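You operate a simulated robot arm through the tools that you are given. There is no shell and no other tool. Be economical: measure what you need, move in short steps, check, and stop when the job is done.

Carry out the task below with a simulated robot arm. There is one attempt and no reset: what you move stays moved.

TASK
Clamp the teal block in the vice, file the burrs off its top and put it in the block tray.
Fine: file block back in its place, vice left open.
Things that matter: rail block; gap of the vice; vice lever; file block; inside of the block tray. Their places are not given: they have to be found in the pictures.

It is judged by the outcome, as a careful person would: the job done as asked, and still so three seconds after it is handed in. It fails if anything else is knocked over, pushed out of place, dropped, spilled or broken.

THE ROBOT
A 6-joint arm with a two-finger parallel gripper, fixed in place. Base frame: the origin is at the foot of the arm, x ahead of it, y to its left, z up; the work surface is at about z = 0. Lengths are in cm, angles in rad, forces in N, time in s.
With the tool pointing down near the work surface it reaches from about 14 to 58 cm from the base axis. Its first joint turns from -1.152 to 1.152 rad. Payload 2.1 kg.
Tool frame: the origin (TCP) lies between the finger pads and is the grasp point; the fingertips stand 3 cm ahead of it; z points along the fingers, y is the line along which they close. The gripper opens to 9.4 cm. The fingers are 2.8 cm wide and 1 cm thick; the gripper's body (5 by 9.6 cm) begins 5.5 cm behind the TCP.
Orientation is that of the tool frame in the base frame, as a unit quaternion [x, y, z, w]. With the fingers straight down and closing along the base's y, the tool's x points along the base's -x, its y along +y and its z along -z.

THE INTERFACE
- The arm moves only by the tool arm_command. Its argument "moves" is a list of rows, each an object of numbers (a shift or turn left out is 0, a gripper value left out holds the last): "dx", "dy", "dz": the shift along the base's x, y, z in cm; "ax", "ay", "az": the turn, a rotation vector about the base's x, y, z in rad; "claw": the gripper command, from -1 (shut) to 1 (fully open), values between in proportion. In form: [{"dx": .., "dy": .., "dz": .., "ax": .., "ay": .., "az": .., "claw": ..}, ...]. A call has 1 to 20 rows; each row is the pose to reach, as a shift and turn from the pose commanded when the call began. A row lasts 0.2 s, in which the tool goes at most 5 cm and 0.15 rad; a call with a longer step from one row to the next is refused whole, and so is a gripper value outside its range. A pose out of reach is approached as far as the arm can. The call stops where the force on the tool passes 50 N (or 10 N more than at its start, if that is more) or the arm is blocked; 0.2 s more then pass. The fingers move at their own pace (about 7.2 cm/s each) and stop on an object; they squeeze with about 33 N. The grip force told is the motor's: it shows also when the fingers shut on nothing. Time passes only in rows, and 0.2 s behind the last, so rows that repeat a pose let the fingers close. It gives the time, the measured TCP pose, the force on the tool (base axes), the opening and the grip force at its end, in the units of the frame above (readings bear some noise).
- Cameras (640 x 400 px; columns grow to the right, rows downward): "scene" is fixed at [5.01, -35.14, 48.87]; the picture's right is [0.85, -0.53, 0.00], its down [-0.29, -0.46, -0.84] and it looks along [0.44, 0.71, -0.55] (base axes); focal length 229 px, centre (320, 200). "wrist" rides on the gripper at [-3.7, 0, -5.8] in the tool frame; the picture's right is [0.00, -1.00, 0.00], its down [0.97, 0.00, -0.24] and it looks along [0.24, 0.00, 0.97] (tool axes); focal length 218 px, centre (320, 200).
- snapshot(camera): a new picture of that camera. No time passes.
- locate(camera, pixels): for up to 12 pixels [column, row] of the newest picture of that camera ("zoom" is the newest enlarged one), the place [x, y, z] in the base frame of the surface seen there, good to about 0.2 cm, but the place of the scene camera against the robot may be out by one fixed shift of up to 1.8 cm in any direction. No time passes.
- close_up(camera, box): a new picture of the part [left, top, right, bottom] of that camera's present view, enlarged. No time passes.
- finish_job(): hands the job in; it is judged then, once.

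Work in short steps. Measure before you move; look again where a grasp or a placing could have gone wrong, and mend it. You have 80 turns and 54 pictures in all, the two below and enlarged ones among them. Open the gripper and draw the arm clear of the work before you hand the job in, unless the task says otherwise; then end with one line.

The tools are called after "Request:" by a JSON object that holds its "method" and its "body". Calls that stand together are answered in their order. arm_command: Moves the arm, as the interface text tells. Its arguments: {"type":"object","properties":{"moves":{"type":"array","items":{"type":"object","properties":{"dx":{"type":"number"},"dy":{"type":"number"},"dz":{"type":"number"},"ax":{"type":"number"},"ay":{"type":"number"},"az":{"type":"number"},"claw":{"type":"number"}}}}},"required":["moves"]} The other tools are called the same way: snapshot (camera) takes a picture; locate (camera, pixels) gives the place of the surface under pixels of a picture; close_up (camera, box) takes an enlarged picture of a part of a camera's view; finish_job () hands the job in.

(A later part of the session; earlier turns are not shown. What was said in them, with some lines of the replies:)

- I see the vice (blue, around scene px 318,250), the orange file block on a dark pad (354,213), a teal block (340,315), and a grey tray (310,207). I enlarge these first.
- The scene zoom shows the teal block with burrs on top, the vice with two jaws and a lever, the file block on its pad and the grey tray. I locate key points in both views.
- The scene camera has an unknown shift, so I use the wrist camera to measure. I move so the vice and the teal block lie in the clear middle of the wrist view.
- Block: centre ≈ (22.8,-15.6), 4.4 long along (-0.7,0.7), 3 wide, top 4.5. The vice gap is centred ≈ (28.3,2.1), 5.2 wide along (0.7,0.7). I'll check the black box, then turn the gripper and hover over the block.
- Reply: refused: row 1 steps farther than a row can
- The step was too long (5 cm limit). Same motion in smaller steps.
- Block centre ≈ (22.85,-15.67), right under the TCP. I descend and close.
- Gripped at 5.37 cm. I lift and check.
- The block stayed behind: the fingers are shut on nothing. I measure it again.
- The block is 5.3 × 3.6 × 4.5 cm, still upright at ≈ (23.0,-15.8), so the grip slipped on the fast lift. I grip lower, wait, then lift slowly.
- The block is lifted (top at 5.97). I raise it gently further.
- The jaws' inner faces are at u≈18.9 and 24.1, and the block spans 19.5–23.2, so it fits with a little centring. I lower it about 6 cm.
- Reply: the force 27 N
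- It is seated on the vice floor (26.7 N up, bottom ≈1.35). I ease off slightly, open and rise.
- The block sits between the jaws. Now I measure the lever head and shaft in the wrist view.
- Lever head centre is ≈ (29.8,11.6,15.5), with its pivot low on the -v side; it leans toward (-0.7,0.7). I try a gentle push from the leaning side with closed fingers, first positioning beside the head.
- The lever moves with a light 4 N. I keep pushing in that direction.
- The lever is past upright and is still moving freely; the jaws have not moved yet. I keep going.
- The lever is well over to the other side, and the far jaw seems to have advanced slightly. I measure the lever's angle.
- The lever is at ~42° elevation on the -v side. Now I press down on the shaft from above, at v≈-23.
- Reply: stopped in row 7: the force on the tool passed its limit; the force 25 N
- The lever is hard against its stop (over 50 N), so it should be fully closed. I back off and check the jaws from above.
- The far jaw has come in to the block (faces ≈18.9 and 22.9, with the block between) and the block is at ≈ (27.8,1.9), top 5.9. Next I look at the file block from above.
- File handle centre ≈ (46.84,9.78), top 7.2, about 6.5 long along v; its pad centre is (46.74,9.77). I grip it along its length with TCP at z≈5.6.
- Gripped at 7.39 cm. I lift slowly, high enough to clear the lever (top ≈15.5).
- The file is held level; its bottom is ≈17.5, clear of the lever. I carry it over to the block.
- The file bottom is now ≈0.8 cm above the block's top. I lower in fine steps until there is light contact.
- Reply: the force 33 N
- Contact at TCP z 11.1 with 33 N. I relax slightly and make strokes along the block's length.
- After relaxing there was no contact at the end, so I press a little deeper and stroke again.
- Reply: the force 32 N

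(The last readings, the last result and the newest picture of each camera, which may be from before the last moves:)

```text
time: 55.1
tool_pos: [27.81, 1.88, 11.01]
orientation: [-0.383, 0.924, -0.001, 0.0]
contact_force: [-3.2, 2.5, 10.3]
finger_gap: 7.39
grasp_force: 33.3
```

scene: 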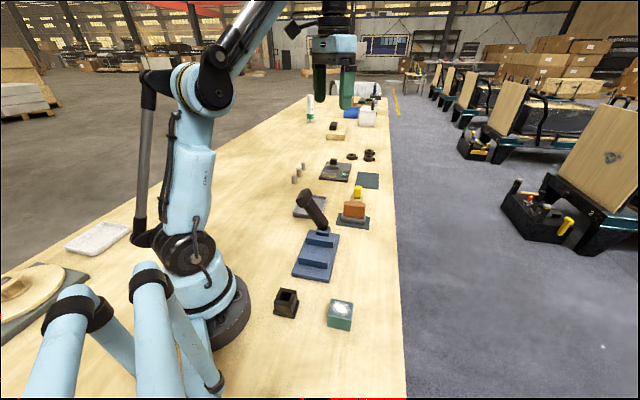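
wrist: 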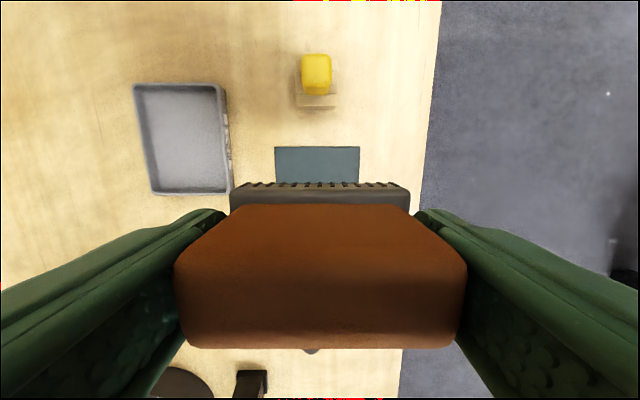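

Good contact through the strokes (10–32 N). I do two more passes, offset ±0.5 cm across the width to cover the whole top.

Request:
{"method": "arm_command", "body": {"moves": [{"dx": 0.35, "dy": 0.35, "dz": -0.03}, {"dx": -0.15, "dy": 0.85, "dz": -0.03}, {"dx": -0.65, "dy": 1.35, "dz": -0.03}, {"dx": -1.15, "dy": 1.85, "dz": -0.03}, {"dx": -0.65, "dy": 1.35, "dz": -0.03}, {"dx": -0.15, "dy": 0.85, "dz": -0.03}, {"dx": 0.35, "dy": 0.35, "dz": -0.03}, {"dx": 0.85, "dy": -0.15, "dz": -0.03}, {"dx": 1.35, "dy": -0.65, "dz": -0.03}, {"dx": 1.85, "dy": -1.15, "dz": -0.03}, {"dx": 1.35, "dy": -0.65, "dz": -0.03}, {"dx": 0.85, "dy": -0.15, "dz": -0.03}, {"dx": 0.35, "dy": 0.35, "dz": -0.03}, {"dx": 0, "dy": 0, "dz": -0.03}]}}

Request:
{"method": "arm_command", "body": {"moves": [{"dx": -0.35, "dy": -0.35}, {"dx": -0.85, "dy": 0.15}, {"dx": -1.35, "dy": 0.65}, {"dx": -1.85, "dy": 1.15}, {"dx": -1.35, "dy": 0.65}, {"dx": -0.85, "dy": 0.15}, {"dx": -0.35, "dy": -0.35}, {"dx": 0.15, "dy": -0.85}, {"dx": 0.65, "dy": -1.35}, {"dx": 1.15, "dy": -1.85}, {"dx": 0.65, "dy": -1.35}, {"dx": 0.15, "dy": -0.85}, {"dx": -0.35, "dy": -0.35}, {"dx": 0, "dy": 0}]}}

Request:
{"method": "arm_command", "body": {"moves": [{"dz": 0.4}, {"dz": 1.2}, {"dz": 2.4}, {"dz": 3.8}, {"dz": 5.2}, {"dz": 6.6}, {"dz": 8}, {"dz": 9.4}, {"dz": 10.6}, {"dz": 11.4}, {"dz": 11.8}, {"dz": 11.8}]}}

Request:
{"method": "close_up", "body": {"camera": "scene", "box": [280, 200, 360, 270]}}

```text
time: 58.1
tool_pos: [27.82, 2.02, 11.02]
orientation: [-0.382, 0.924, -0.001, 0.0]
contact_force: [0.1, 1.0, -2.2]
finger_gap: 7.4
grasp_force: 32.8
```

```text
time: 61.1
tool_pos: [27.82, 1.84, 10.94]
orientation: [-0.381, 0.924, -0.002, 0.0]
contact_force: [-0.3, 0.3, -1.1]
finger_gap: 7.39
grasp_force: 33.0
```

```text
time: 63.7
tool_pos: [27.91, 1.88, 22.79]
orientation: [-0.382, 0.924, -0.003, 0.0]
contact_force: [-0.2, 0.0, -1.1]
finger_gap: 7.39
grasp_force: 32.8
```

```text
5.71 times, centred on (320, 235) of scene
```

zoom: 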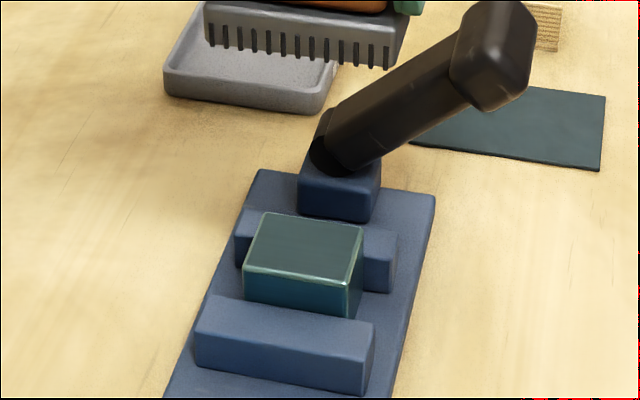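

The top is clean: no burrs remain. I carry the file back over its pad.

Request:
{"method": "arm_command", "body": {"moves": [{"dx": 0.5, "dy": 0.2}, {"dx": 1.4, "dy": 0.57}, {"dx": 2.6, "dy": 1.06}, {"dx": 3.9, "dy": 1.6}, {"dx": 5.2, "dy": 2.1}, {"dx": 6.5, "dy": 2.65}, {"dx": 7.8, "dy": 3.2}, {"dx": 9.1, "dy": 3.7}, {"dx": 10.4, "dy": 4.2}, {"dx": 11.7, "dy": 4.75}, {"dx": 13, "dy": 5.3}, {"dx": 14.3, "dy": 5.8}, {"dx": 15.6, "dy": 6.35}, {"dx": 16.8, "dy": 6.85}, {"dx": 17.8, "dy": 7.25}, {"dx": 18.5, "dy": 7.55}, {"dx": 18.95, "dy": 7.75}, {"dx": 18.95, "dy": 7.75}]}}

Request:
{"method": "snapshot", "body": {"camera": "wrist"}}

```text
time: 67.5
tool_pos: [46.87, 9.64, 22.86]
orientation: [-0.383, 0.924, -0.001, 0.0]
contact_force: [-0.1, 0.6, -2.3]
finger_gap: 7.4
grasp_force: 32.9
```

```text
20 pictures are left
```

wrist: 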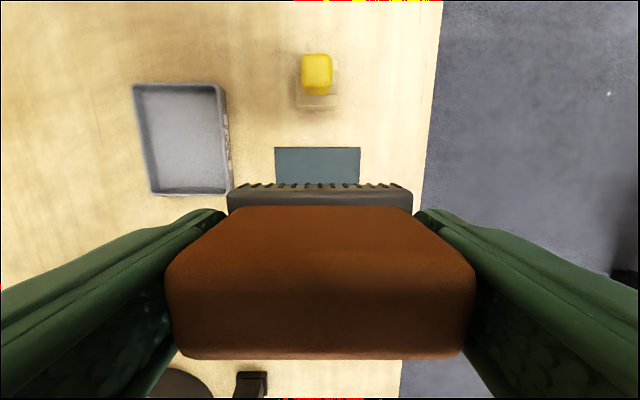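

The view matches that of the pick-up almost exactly; the file has only slid up slightly in the grip. I lower it to just above the pad, then finely.

Request:
{"method": "arm_command", "body": {"moves": [{"dz": -0.5}, {"dz": -1.5}, {"dz": -3}, {"dz": -4.5}, {"dz": -6}, {"dz": -7.5}, {"dz": -9}, {"dz": -10.5}, {"dz": -12}, {"dz": -13.3}, {"dz": -14.5}, {"dz": -15.5}, {"dz": -16.2}, {"dz": -16.7}, {"dz": -17}, {"dz": -17}]}}

Request:
{"method": "arm_command", "body": {"moves": [{"dz": -0.15}, {"dz": -0.3}, {"dz": -0.4}, {"dz": -0.4}]}}

```text
time: 70.9
tool_pos: [46.74, 9.63, 5.76]
orientation: [-0.381, 0.924, -0.002, 0.0]
contact_force: [0.6, 0.5, -2.4]
finger_gap: 7.38
grasp_force: 32.9
```

```text
time: 71.9
tool_pos: [46.82, 9.6, 5.37]
orientation: [-0.382, 0.924, -0.002, 0.0]
contact_force: [0.0, 0.2, -1.5]
finger_gap: 7.39
grasp_force: 33.2
```

Request:
{"method": "arm_command", "body": {"moves": [{"dz": -0.1}, {"dz": -0.2}, {"dz": -0.2}]}}

```text
time: 72.7
tool_pos: [46.76, 9.7, 5.25]
orientation: [-0.383, 0.924, -0.001, 0.0]
contact_force: [-2.1, 0.4, 25.8]
finger_gap: 7.38
grasp_force: 33.1
```

The file touches its pad (26 N). I ease off, open fully and rise.

Request:
{"method": "arm_command", "body": {"moves": [{"dz": 0.1}, {"dz": 0.1, "claw": 1}, {"dz": 0.1, "claw": 1}, {"dz": 0.1, "claw": 1}, {"dz": 1, "claw": 1}, {"dz": 3}, {"dz": 6}, {"dz": 10}, {"dz": 14}, {"dz": 17}, {"dz": 19}, {"dz": 19}]}}

Request:
{"method": "snapshot", "body": {"camera": "wrist"}}

```text
time: 75.3
tool_pos: [46.74, 9.7, 24.3]
orientation: [-0.383, 0.924, -0.002, -0.001]
contact_force: [1.0, 0.3, -0.8]
finger_gap: 9.4
grasp_force: 0.1
```

```text
19 pictures are left
```

wrist: 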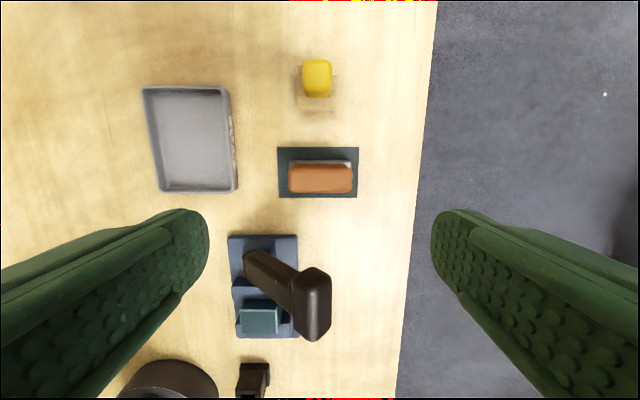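

Request:
{"method": "locate", "body": {"camera": "wrist", "pixels": [[291, 167], [350, 167], [350, 189], [291, 189], [320, 178], [279, 150], [356, 150], [356, 195], [279, 195], [310, 280], [325, 300], [280, 262]]}}

```text
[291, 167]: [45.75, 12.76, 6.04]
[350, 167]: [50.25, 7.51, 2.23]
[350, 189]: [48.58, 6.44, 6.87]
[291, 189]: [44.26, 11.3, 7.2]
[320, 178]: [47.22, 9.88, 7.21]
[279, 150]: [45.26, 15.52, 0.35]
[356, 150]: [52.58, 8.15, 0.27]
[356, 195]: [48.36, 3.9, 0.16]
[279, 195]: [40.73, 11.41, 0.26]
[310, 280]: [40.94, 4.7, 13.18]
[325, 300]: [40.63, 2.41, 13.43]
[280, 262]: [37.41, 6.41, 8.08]
```

The file is back upright on its pad. Next I open the vice: close the fingers, go to the far side of the lever head (v≈-28.5) and push it back.

Request:
{"method": "arm_command", "body": {"moves": [{"dx": -1.5, "dy": -2.4, "claw": -1}, {"dx": -3, "dy": -4.8}, {"dx": -4.5, "dy": -7.2}, {"dx": -6.1, "dy": -9.35}, {"dx": -6.1, "dy": -9.35, "dz": -3}, {"dx": -6.1, "dy": -9.35, "dz": -6}, {"dx": -6.1, "dy": -9.35, "dz": -8.6}, {"dx": -6.1, "dy": -9.35, "dz": -8.6}]}}

Request:
{"method": "arm_command", "body": {"moves": [{"dx": -0.5, "dy": 0.5}, {"dx": -1, "dy": 1}, {"dx": -1.5, "dy": 1.5}, {"dx": -2, "dy": 2, "dz": 0.2}, {"dx": -2.5, "dy": 2.5, "dz": 0.4}, {"dx": -3, "dy": 3, "dz": 0.5}, {"dx": -3.5, "dy": 3.5, "dz": 0.5}, {"dx": -4, "dy": 4, "dz": 0.5}, {"dx": -4.5, "dy": 4.5, "dz": 0.5}, {"dx": -5, "dy": 5, "dz": 0.5}, {"dx": -5.5, "dy": 5.5, "dz": 0.5}, {"dx": -6, "dy": 6, "dz": 0.4}, {"dx": -6.5, "dy": 6.5, "dz": 0.3}, {"dx": -7, "dy": 7, "dz": 0.2}, {"dx": -7.5, "dy": 7.5, "dz": 0}, {"dx": -8, "dy": 8, "dz": -0.3}, {"dx": -8.5, "dy": 8.5, "dz": -0.5}, {"dx": -9, "dy": 9, "dz": -0.7}, {"dx": -9, "dy": 9, "dz": -0.7}]}}

Request:
{"method": "close_up", "body": {"camera": "scene", "box": [260, 140, 400, 280]}}

```text
time: 77.1
tool_pos: [40.82, 0.24, 15.54]
orientation: [-0.383, 0.924, -0.001, 0.0]
contact_force: [-0.4, 0.2, 0.5]
finger_gap: 0.0
grasp_force: 32.9
```

```text
time: 77.8
tool_pos: [39.97, 1.1, 15.72]
orientation: [-0.38, 0.925, -0.01, 0.006]
contact_force: [4.7, -3.4, 1.6]
finger_gap: 0.0
grasp_force: 33.0
stopped in row 3: the force on the tool passed its limit (the readings are from after the stop); the commanded pose is now the measured one
```

```text
2.86 times, centred on (330, 210) of scene
```

zoom: 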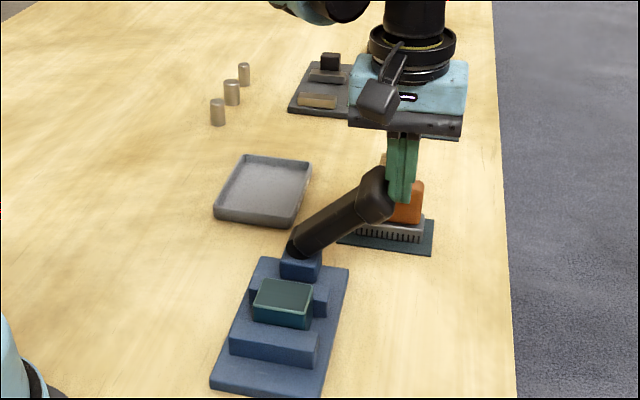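

The contact stopped on a force spike. I push again more slowly, with a slight upward component along the lever's arc.

Request:
{"method": "arm_command", "body": {"moves": [{"dx": -0.1, "dy": 0.1}, {"dx": -0.2, "dy": 0.2, "dz": 0.1}, {"dx": -0.35, "dy": 0.35, "dz": 0.25}, {"dx": -0.5, "dy": 0.5, "dz": 0.4}, {"dx": -0.7, "dy": 0.7, "dz": 0.55}, {"dx": -0.9, "dy": 0.9, "dz": 0.7}, {"dx": -1.2, "dy": 1.2, "dz": 0.9}, {"dx": -1.5, "dy": 1.5, "dz": 1.1}, {"dx": -1.5, "dy": 1.5, "dz": 1.1}]}}

Request:
{"method": "close_up", "body": {"camera": "scene", "box": [260, 140, 400, 280]}}

```text
time: 79.2
tool_pos: [39.27, 1.59, 16.52]
orientation: [-0.378, 0.926, -0.016, 0.007]
contact_force: [4.5, -2.7, 2.5]
finger_gap: 0.0
grasp_force: 32.7
stopped in row 6: the force on the tool passed its limit (the readings are from after the stop); the commanded pose is now the measured one
```

```text
2.86 times, centred on (330, 210) of scene
```

zoom: 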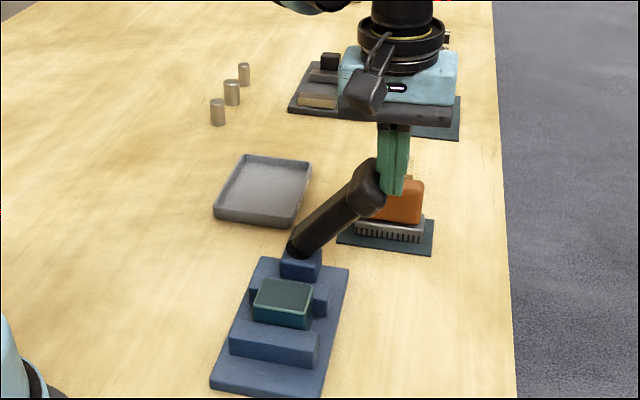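

The lever gave way a little, but the finger is pressing its end face. I back off, level the tool, go lower so the fingers' flat side takes the head's lower corner, and push horizontally and slowly.

Request:
{"method": "arm_command", "body": {"moves": [{"dx": 0.9, "dy": -0.9, "ax": 0.024, "ay": 0.025, "az": 0.011}, {"dx": 0.9, "dy": -0.9, "dz": -1.2, "ax": 0.024, "ay": 0.025, "az": 0.011}, {"dx": 0.9, "dy": -0.9, "dz": -2.4, "ax": 0.024, "ay": 0.025, "az": 0.011}, {"dx": 0.9, "dy": -0.9, "dz": -2.4, "ax": 0.024, "ay": 0.025, "az": 0.011}]}}

Request:
{"method": "arm_command", "body": {"moves": [{"dx": -0.3, "dy": 0.3}, {"dx": -0.5, "dy": 0.5}, {"dx": -0.7, "dy": 0.7}, {"dx": -0.9, "dy": 0.9}, {"dx": -1.1, "dy": 1.1}, {"dx": -1.3, "dy": 1.3}, {"dx": -1.5, "dy": 1.5}, {"dx": -1.7, "dy": 1.7}, {"dx": -1.9, "dy": 1.9}, {"dx": -2.1, "dy": 2.1}, {"dx": -2.3, "dy": 2.3}, {"dx": -2.5, "dy": 2.5}]}}

Request:
{"method": "close_up", "body": {"camera": "scene", "box": [260, 140, 400, 280]}}

```text
time: 80.2
tool_pos: [40.21, 0.82, 14.16]
orientation: [-0.383, 0.924, 0.002, -0.001]
contact_force: [0.4, 1.2, -0.5]
finger_gap: 0.0
grasp_force: 33.2
```

```text
time: 81.0
tool_pos: [39.95, 0.95, 14.14]
orientation: [-0.38, 0.925, -0.006, 0.004]
contact_force: [5.2, -3.2, 3.7]
finger_gap: 0.0
grasp_force: 33.0
stopped in row 3: the force on the tool passed its limit (the readings are from after the stop); the commanded pose is now the measured one
```

```text
2.86 times, centred on (330, 210) of scene
```

zoom: 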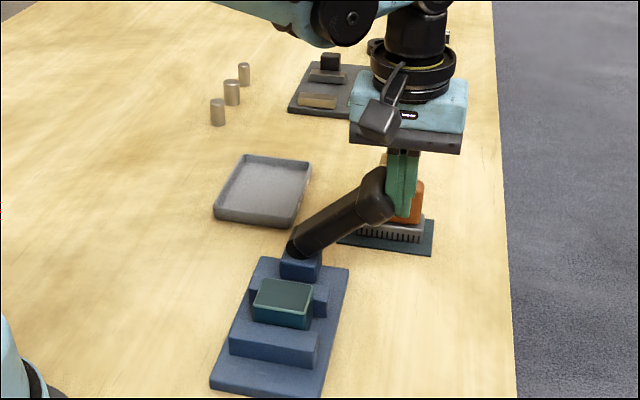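

The lever needs a push square to its shaft, which a vertical finger cannot give. I back away, tilt the tool 0.75 rad about the vice's long axis so the closed fingers run parallel to the lever, and place them under the head.

Request:
{"method": "arm_command", "body": {"moves": [{"dx": 1, "dy": -1, "dz": 0.5}, {"dx": 2.5, "dy": -2.3, "dz": 2, "ax": 0.1, "ay": 0.1}, {"dx": 4, "dy": -3.2, "dz": 2.9, "ax": 0.2, "ay": 0.2}, {"dx": 5.15, "dy": -3.9, "dz": 2.9, "ax": 0.3, "ay": 0.3}, {"dx": 5.15, "dy": -3.9, "dz": 2.9, "ax": 0.4, "ay": 0.4}, {"dx": 5.15, "dy": -3.9, "dz": 2.9, "ax": 0.5, "ay": 0.5}, {"dx": 5.15, "dy": -3.9, "dz": 2.9, "ax": 0.54, "ay": 0.54}, {"dx": 5.15, "dy": -3.9, "dz": 2.9, "ax": 0.54, "ay": 0.54}]}}

Request:
{"method": "snapshot", "body": {"camera": "scene"}}

```text
time: 82.8
tool_pos: [44.93, -2.8, 17.04]
orientation: [-0.366, 0.891, 0.25, -0.101]
contact_force: [0.0, -1.3, -0.4]
finger_gap: 0.02
grasp_force: 33.1
out of reach, approached as far as the arm can: row 6, 7, 8
```

```text
15 pictures are left
```

scene: 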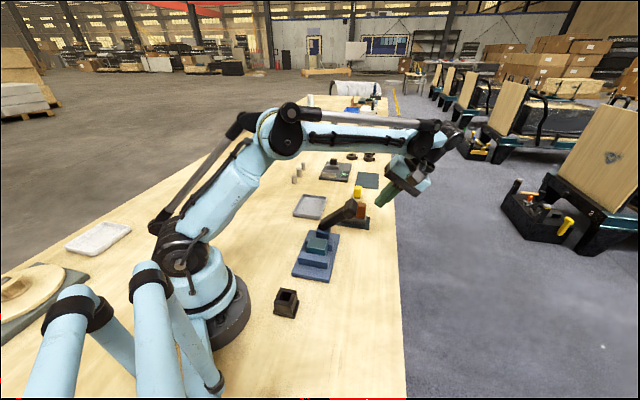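

The tool is tilted ≈0.55 rad with fingers pointing at the lever, which is enough. I come under the head.

Request:
{"method": "arm_command", "body": {"moves": [{"dz": -2}, {"dz": -4}, {"dx": -0.7, "dy": 0.7, "dz": -5.5}, {"dx": -1.4, "dy": 1.4, "dz": -6.5}, {"dx": -2.1, "dy": 2.1, "dz": -6.5}, {"dx": -2.8, "dy": 2.8, "dz": -6.5}, {"dx": -2.8, "dy": 2.8, "dz": -6.5}]}}

Request:
{"method": "close_up", "body": {"camera": "scene", "box": [280, 140, 420, 270]}}

```text
time: 84.4
tool_pos: [42.18, -0.18, 10.4]
orientation: [-0.366, 0.891, 0.249, -0.1]
contact_force: [-0.8, -1.0, 0.8]
finger_gap: 0.0
grasp_force: 33.0
```

```text
3.08 times, centred on (350, 205) of scene
```

zoom: 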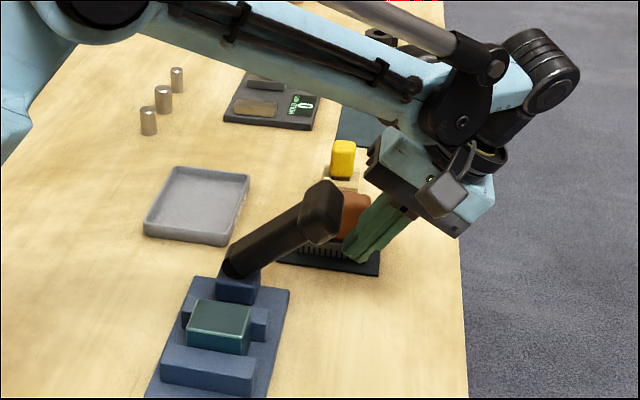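

The fingers are under the lever head with clearance. I push along the lever's arc (up and towards +v).

Request:
{"method": "arm_command", "body": {"moves": [{"dx": -0.42, "dy": 0.42, "dz": 0.67}, {"dx": -0.78, "dy": 0.78, "dz": 1.2}, {"dx": -0.94, "dy": 0.94, "dz": 1.46}, {"dx": -1.11, "dy": 1.11, "dz": 1.72}, {"dx": -1.28, "dy": 1.28, "dz": 1.97}, {"dx": -1.46, "dy": 1.46, "dz": 2.22}, {"dx": -1.63, "dy": 1.63, "dz": 2.46}, {"dx": -1.82, "dy": 1.82, "dz": 2.7}, {"dx": -2.01, "dy": 2.01, "dz": 2.92}, {"dx": -2.19, "dy": 2.19, "dz": 3.15}, {"dx": -2.4, "dy": 2.4, "dz": 3.36}, {"dx": -2.6, "dy": 2.6, "dz": 3.56}, {"dx": -2.81, "dy": 2.81, "dz": 3.75}, {"dx": -3.01, "dy": 3.01, "dz": 3.93}]}}

Request:
{"method": "close_up", "body": {"camera": "scene", "box": [280, 140, 420, 270]}}

```text
time: 87.4
tool_pos: [39.02, 2.86, 14.44]
orientation: [-0.366, 0.891, 0.248, -0.101]
contact_force: [1.9, -0.1, -0.4]
finger_gap: 0.0
grasp_force: 32.8
```

```text
3.08 times, centred on (350, 205) of scene
```

zoom: 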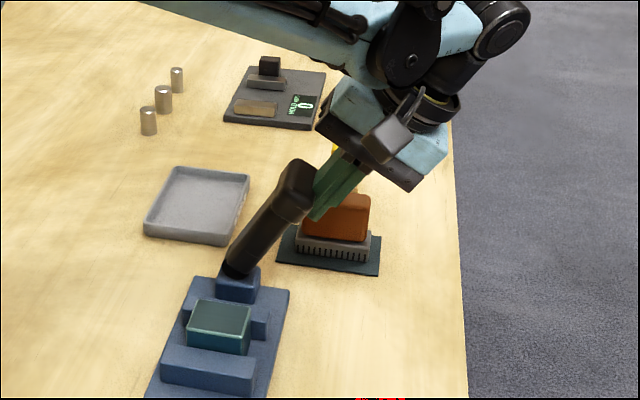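

The lever is swinging up easily now. I continue nearly horizontally past upright.

Request:
{"method": "arm_command", "body": {"moves": [{"dx": -0.3, "dy": 0.3, "dz": 0.15}, {"dx": -0.65, "dy": 0.65, "dz": 0.3}, {"dx": -1, "dy": 1, "dz": 0.4}, {"dx": -1.35, "dy": 1.35, "dz": 0.5}, {"dx": -1.7, "dy": 1.7, "dz": 0.5}, {"dx": -2.05, "dy": 2.05, "dz": 0.5}, {"dx": -2.4, "dy": 2.4, "dz": 0.5}, {"dx": -2.8, "dy": 2.8, "dz": 0.5}, {"dx": -3.2, "dy": 3.2, "dz": 0.5}, {"dx": -3.6, "dy": 3.6, "dz": 0.5}, {"dx": -4, "dy": 4, "dz": 0.4}, {"dx": -4.5, "dy": 4.5, "dz": 0.3}, {"dx": -5, "dy": 5, "dz": 0.2}, {"dx": -5.5, "dy": 5.5, "dz": 0.1}, {"dx": -5.5, "dy": 5.5, "dz": 0.1}]}}

Request:
{"method": "close_up", "body": {"camera": "scene", "box": [260, 140, 400, 270]}}

```text
time: 90.6
tool_pos: [33.63, 8.44, 14.68]
orientation: [-0.366, 0.891, 0.25, -0.1]
contact_force: [-0.3, 0.6, 0.2]
finger_gap: 0.01
grasp_force: 33.3
```

```text
3.08 times, centred on (330, 205) of scene
```

zoom: 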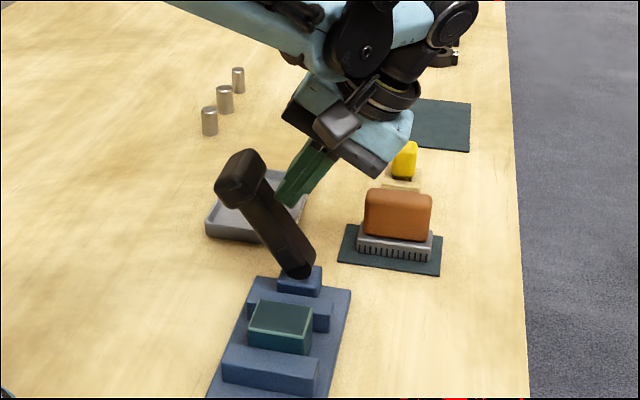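

The lever has gone over to its open position. I rise, straighten the tool and look at the vice from above.

Request:
{"method": "arm_command", "body": {"moves": [{"dx": 0.5, "dy": -0.5, "dz": 2}, {"dx": 0.5, "dy": -0.5, "dz": 5}, {"dx": 0.5, "dy": -0.5, "dz": 8, "ax": -0.1, "ay": -0.1}, {"dx": 0, "dy": -1, "dz": 10.3, "ax": -0.2, "ay": -0.2, "claw": 0.6}, {"dx": -2, "dy": -3, "dz": 10.3, "ax": -0.3, "ay": -0.3, "claw": 0.6}, {"dx": -4, "dy": -5, "dz": 10.3, "ax": -0.386, "ay": -0.386, "claw": 0.6}, {"dx": -5.8, "dy": -6.57, "dz": 10.3, "ax": -0.386, "ay": -0.386, "claw": 0.6}, {"dx": -5.8, "dy": -6.57, "dz": 10.3, "ax": -0.386, "ay": -0.386, "claw": 0.6}]}}

Request:
{"method": "close_up", "body": {"camera": "wrist", "box": [200, 0, 440, 240]}}

```text
time: 92.4
tool_pos: [27.73, 1.95, 24.69]
orientation: [-0.382, 0.924, 0.0, 0.004]
contact_force: [0.3, 0.2, -0.1]
finger_gap: 7.53
grasp_force: 0.0
```

```text
1.67 times, centred on (320, 120) of wrist
```

zoom: 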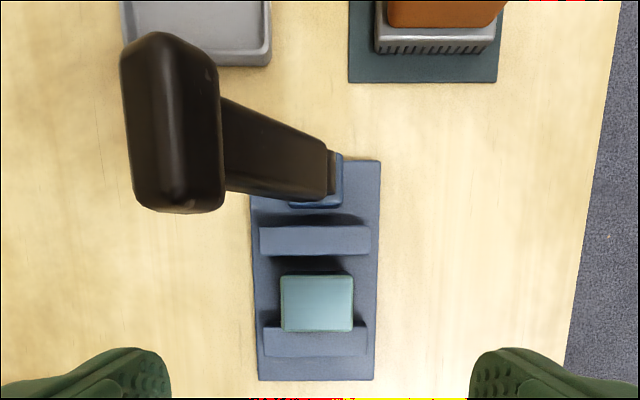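

The jaws are open and the block is free. I measure it for the grasp.

Request:
{"method": "locate", "body": {"camera": "zoom", "pixels": [[285, 280], [350, 277], [350, 327], [286, 327], [318, 303], [315, 253], [318, 275], [318, 329], [175, 60], [175, 200], [210, 130], [315, 340]]}}

```text
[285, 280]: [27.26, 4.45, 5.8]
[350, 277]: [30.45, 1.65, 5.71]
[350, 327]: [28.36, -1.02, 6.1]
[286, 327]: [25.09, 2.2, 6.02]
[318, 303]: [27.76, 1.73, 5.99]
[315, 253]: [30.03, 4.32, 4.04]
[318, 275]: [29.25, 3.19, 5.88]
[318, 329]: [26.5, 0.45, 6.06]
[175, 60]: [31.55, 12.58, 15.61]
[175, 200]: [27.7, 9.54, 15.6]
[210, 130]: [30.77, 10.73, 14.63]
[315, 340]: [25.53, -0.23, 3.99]
```

Block centre ≈ (27.8,1.85). I descend, grip, wait, then lift slowly.

Request:
{"method": "arm_command", "body": {"moves": [{"dx": 0.1, "dy": -0.1, "dz": -4}, {"dx": 0.1, "dy": -0.1, "dz": -8.5}, {"dx": 0.1, "dy": -0.1, "dz": -12.5}, {"dx": 0.1, "dy": -0.1, "dz": -15.5}, {"dx": 0.1, "dy": -0.1, "dz": -17.8}, {"dx": 0.1, "dy": -0.1, "dz": -19.2}, {"dx": 0.1, "dy": -0.1, "dz": -19.9}, {"dx": 0.1, "dy": -0.1, "dz": -19.9}, {"dx": 0.1, "dy": -0.1, "dz": -19.9, "claw": -1}, {"dx": 0.1, "dy": -0.1, "dz": -19.9, "claw": -1}, {"dx": 0.1, "dy": -0.1, "dz": -19.9, "claw": -1}, {"dx": 0.1, "dy": -0.1, "dz": -19.9, "claw": -1}, {"dx": 0.1, "dy": -0.1, "dz": -19.9, "claw": -1}]}}

Request:
{"method": "arm_command", "body": {"moves": [{"dz": 0.3}, {"dz": 0.7}, {"dz": 1.2}, {"dz": 1.9}, {"dz": 2.7}, {"dz": 3.6}, {"dz": 4.6}, {"dz": 5.6}, {"dz": 6.6}, {"dz": 7.6}, {"dz": 8.6}, {"dz": 9.6}, {"dz": 10.6}, {"dz": 11.6}, {"dz": 12.6}, {"dz": 13.6}, {"dz": 14.4}, {"dz": 15}, {"dz": 15.3}, {"dz": 15.3}]}}

Request:
{"method": "snapshot", "body": {"camera": "wrist"}}

```text
time: 95.2
tool_pos: [27.88, 1.85, 4.9]
orientation: [-0.381, 0.925, 0.001, 0.004]
contact_force: [0.6, -0.4, -0.6]
finger_gap: 5.4
grasp_force: 32.9
```

```text
time: 99.4
tool_pos: [27.84, 1.81, 20.15]
orientation: [-0.382, 0.924, 0.0, 0.004]
contact_force: [-0.6, -0.3, -0.9]
finger_gap: 5.39
grasp_force: 32.7
```

```text
10 pictures are left
```

wrist: 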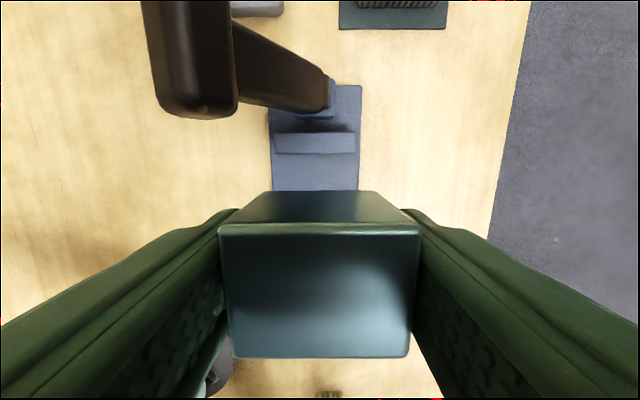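

The block is held. I raise 3 cm more to clear the lever, then carry it over the tray (centre ≈ (38.4,23.8)).

Request:
{"method": "arm_command", "body": {"moves": [{"dz": 0.5}, {"dz": 1.3}, {"dz": 2.2}, {"dz": 2.8}, {"dz": 3.2}, {"dz": 3.2}]}}

Request:
{"method": "arm_command", "body": {"moves": [{"dx": 0.2, "dy": 0.4}, {"dx": 0.6, "dy": 1.25}, {"dx": 1.2, "dy": 2.5}, {"dx": 1.85, "dy": 3.86}, {"dx": 2.5, "dy": 5.2}, {"dx": 3.15, "dy": 6.57}, {"dx": 3.8, "dy": 7.9}, {"dx": 4.45, "dy": 9.3}, {"dx": 5.1, "dy": 10.6}, {"dx": 5.75, "dy": 12}, {"dx": 6.4, "dy": 13.35}, {"dx": 7.05, "dy": 14.7}, {"dx": 7.7, "dy": 16.05}, {"dx": 8.35, "dy": 17.4}, {"dx": 9, "dy": 18.8}, {"dx": 9.65, "dy": 20.1}, {"dx": 10.2, "dy": 21.25}, {"dx": 10.5, "dy": 21.9}, {"dx": 10.55, "dy": 22}, {"dx": 10.55, "dy": 22}]}}

Request:
{"method": "snapshot", "body": {"camera": "wrist"}}

```text
time: 100.8
tool_pos: [28.0, 1.71, 23.63]
orientation: [-0.381, 0.925, 0.0, 0.003]
contact_force: [0.2, 0.0, -0.2]
finger_gap: 5.36
grasp_force: 32.5
```

```text
time: 105.0
tool_pos: [38.43, 23.72, 23.53]
orientation: [-0.38, 0.925, 0.0, 0.004]
contact_force: [0.2, -1.2, -0.6]
finger_gap: 5.37
grasp_force: 33.0
```

```text
9 pictures are left
```

wrist: 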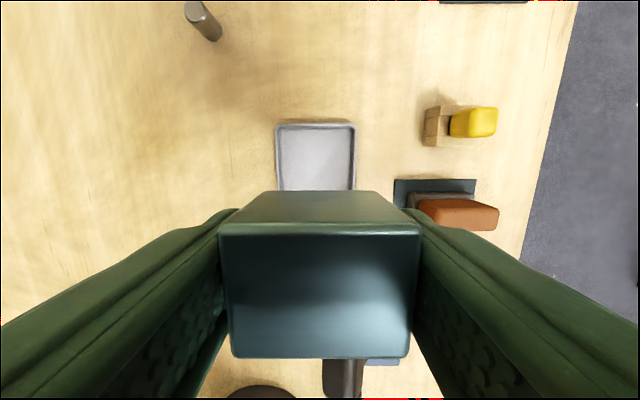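

Request:
{"method": "locate", "body": {"camera": "wrist", "pixels": [[277, 170], [353, 170], [283, 170], [348, 170], [315, 170], [315, 127], [315, 133], [280, 127], [350, 127]]}}

```text
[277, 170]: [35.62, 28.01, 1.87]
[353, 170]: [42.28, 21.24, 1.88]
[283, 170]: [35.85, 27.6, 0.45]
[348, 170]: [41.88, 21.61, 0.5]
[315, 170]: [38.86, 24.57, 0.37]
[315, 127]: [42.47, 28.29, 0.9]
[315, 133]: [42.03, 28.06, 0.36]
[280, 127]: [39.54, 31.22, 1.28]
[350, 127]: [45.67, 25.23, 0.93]
```

The tray's inside spans v -14.3 to -5.8 (8.5 cm) and its floor is at z≈0.4. With a 0.2 cm correction the block is centred; I lower to just above the floor.

Request:
{"method": "arm_command", "body": {"moves": [{"dx": -0.2, "dy": 0.2, "dz": -0.6}, {"dx": -0.2, "dy": 0.2, "dz": -1.8}, {"dx": -0.2, "dy": 0.2, "dz": -3.2}, {"dx": -0.2, "dy": 0.2, "dz": -4.7}, {"dx": -0.2, "dy": 0.2, "dz": -6.2}, {"dx": -0.2, "dy": 0.2, "dz": -7.7}, {"dx": -0.2, "dy": 0.2, "dz": -9.2}, {"dx": -0.2, "dy": 0.2, "dz": -10.7}, {"dx": -0.2, "dy": 0.2, "dz": -12.2}, {"dx": -0.2, "dy": 0.2, "dz": -13.6}, {"dx": -0.2, "dy": 0.2, "dz": -15}, {"dx": -0.2, "dy": 0.2, "dz": -16.2}, {"dx": -0.2, "dy": 0.2, "dz": -17.2}, {"dx": -0.2, "dy": 0.2, "dz": -18}, {"dx": -0.2, "dy": 0.2, "dz": -18.6}, {"dx": -0.2, "dy": 0.2, "dz": -19}, {"dx": -0.2, "dy": 0.2, "dz": -19.2}, {"dx": -0.2, "dy": 0.2, "dz": -19.2}]}}

Request:
{"method": "arm_command", "body": {"moves": [{"dz": -0.1}, {"dz": -0.25}, {"dz": -0.35}, {"dz": -0.35}]}}

```text
time: 108.8
tool_pos: [38.13, 24.04, 4.33]
orientation: [-0.381, 0.925, 0.001, 0.004]
contact_force: [0.0, -0.6, -1.2]
finger_gap: 5.37
grasp_force: 32.9
```

```text
time: 109.8
tool_pos: [38.24, 24.0, 3.96]
orientation: [-0.38, 0.925, 0.001, 0.004]
contact_force: [-0.2, 0.4, -0.7]
finger_gap: 5.37
grasp_force: 33.1
```

Request:
{"method": "arm_command", "body": {"moves": [{"dz": -0.1}, {"dz": -0.18}, {"dz": -0.18}]}}

Request:
{"method": "snapshot", "body": {"camera": "wrist"}}

```text
time: 110.6
tool_pos: [38.35, 23.86, 3.82]
orientation: [-0.381, 0.924, 0.001, 0.003]
contact_force: [-1.8, 0.2, 26.5]
finger_gap: 5.36
grasp_force: 33.1
```

```text
8 pictures are left
```

wrist: 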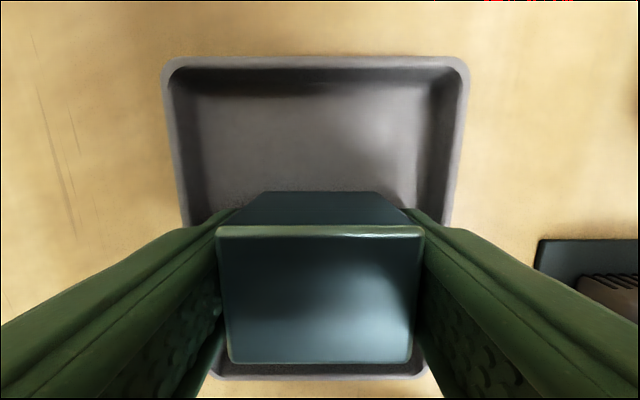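

The block stands on the tray floor, centred (26 N). I ease off, open only a little, and rise straight up.

Request:
{"method": "arm_command", "body": {"moves": [{"dz": 0.15}, {"dz": 0.15, "claw": 0.3}, {"dz": 0.15, "claw": 0.3}, {"dz": 0.15, "claw": 0.3}, {"dz": 0.8, "claw": 0.3}, {"dz": 2, "claw": 0.3}, {"dz": 4, "claw": 0.3}, {"dz": 7, "claw": 0.6}, {"dz": 11}, {"dz": 15}, {"dz": 19}, {"dz": 22}, {"dz": 22}]}}

Request:
{"method": "snapshot", "body": {"camera": "wrist"}}

Request:
{"method": "close_up", "body": {"camera": "scene", "box": [260, 140, 400, 340]}}

```text
time: 113.4
tool_pos: [38.28, 23.98, 25.67]
orientation: [-0.381, 0.925, 0.001, 0.004]
contact_force: [-0.4, -0.4, -0.1]
finger_gap: 7.5
grasp_force: 0.0
```

```text
7 pictures are left
```

wrist: 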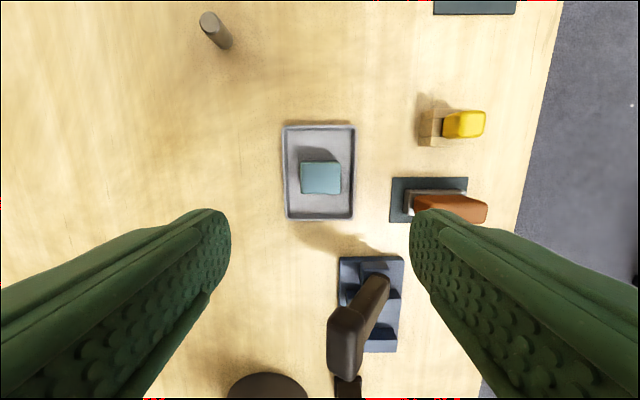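

```text
2.00 times, centred on (330, 240) of scene
```

zoom: 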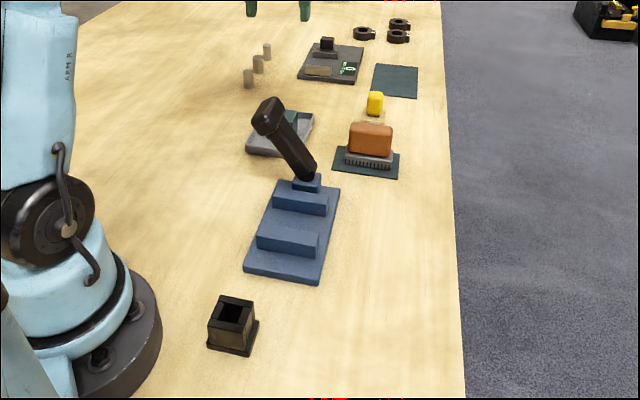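

The block stands clean in the tray, the file is on its pad, the lever and jaws are open as at the start, and the open gripper is raised clear. I hand the job in.

Request:
{"method": "finish_job", "body": {}}

```text
The job is handed in.
```

The teal block was clamped, its burrs were filed off, and it now stands in the block tray; the file block is back on its pad and the vice is open.
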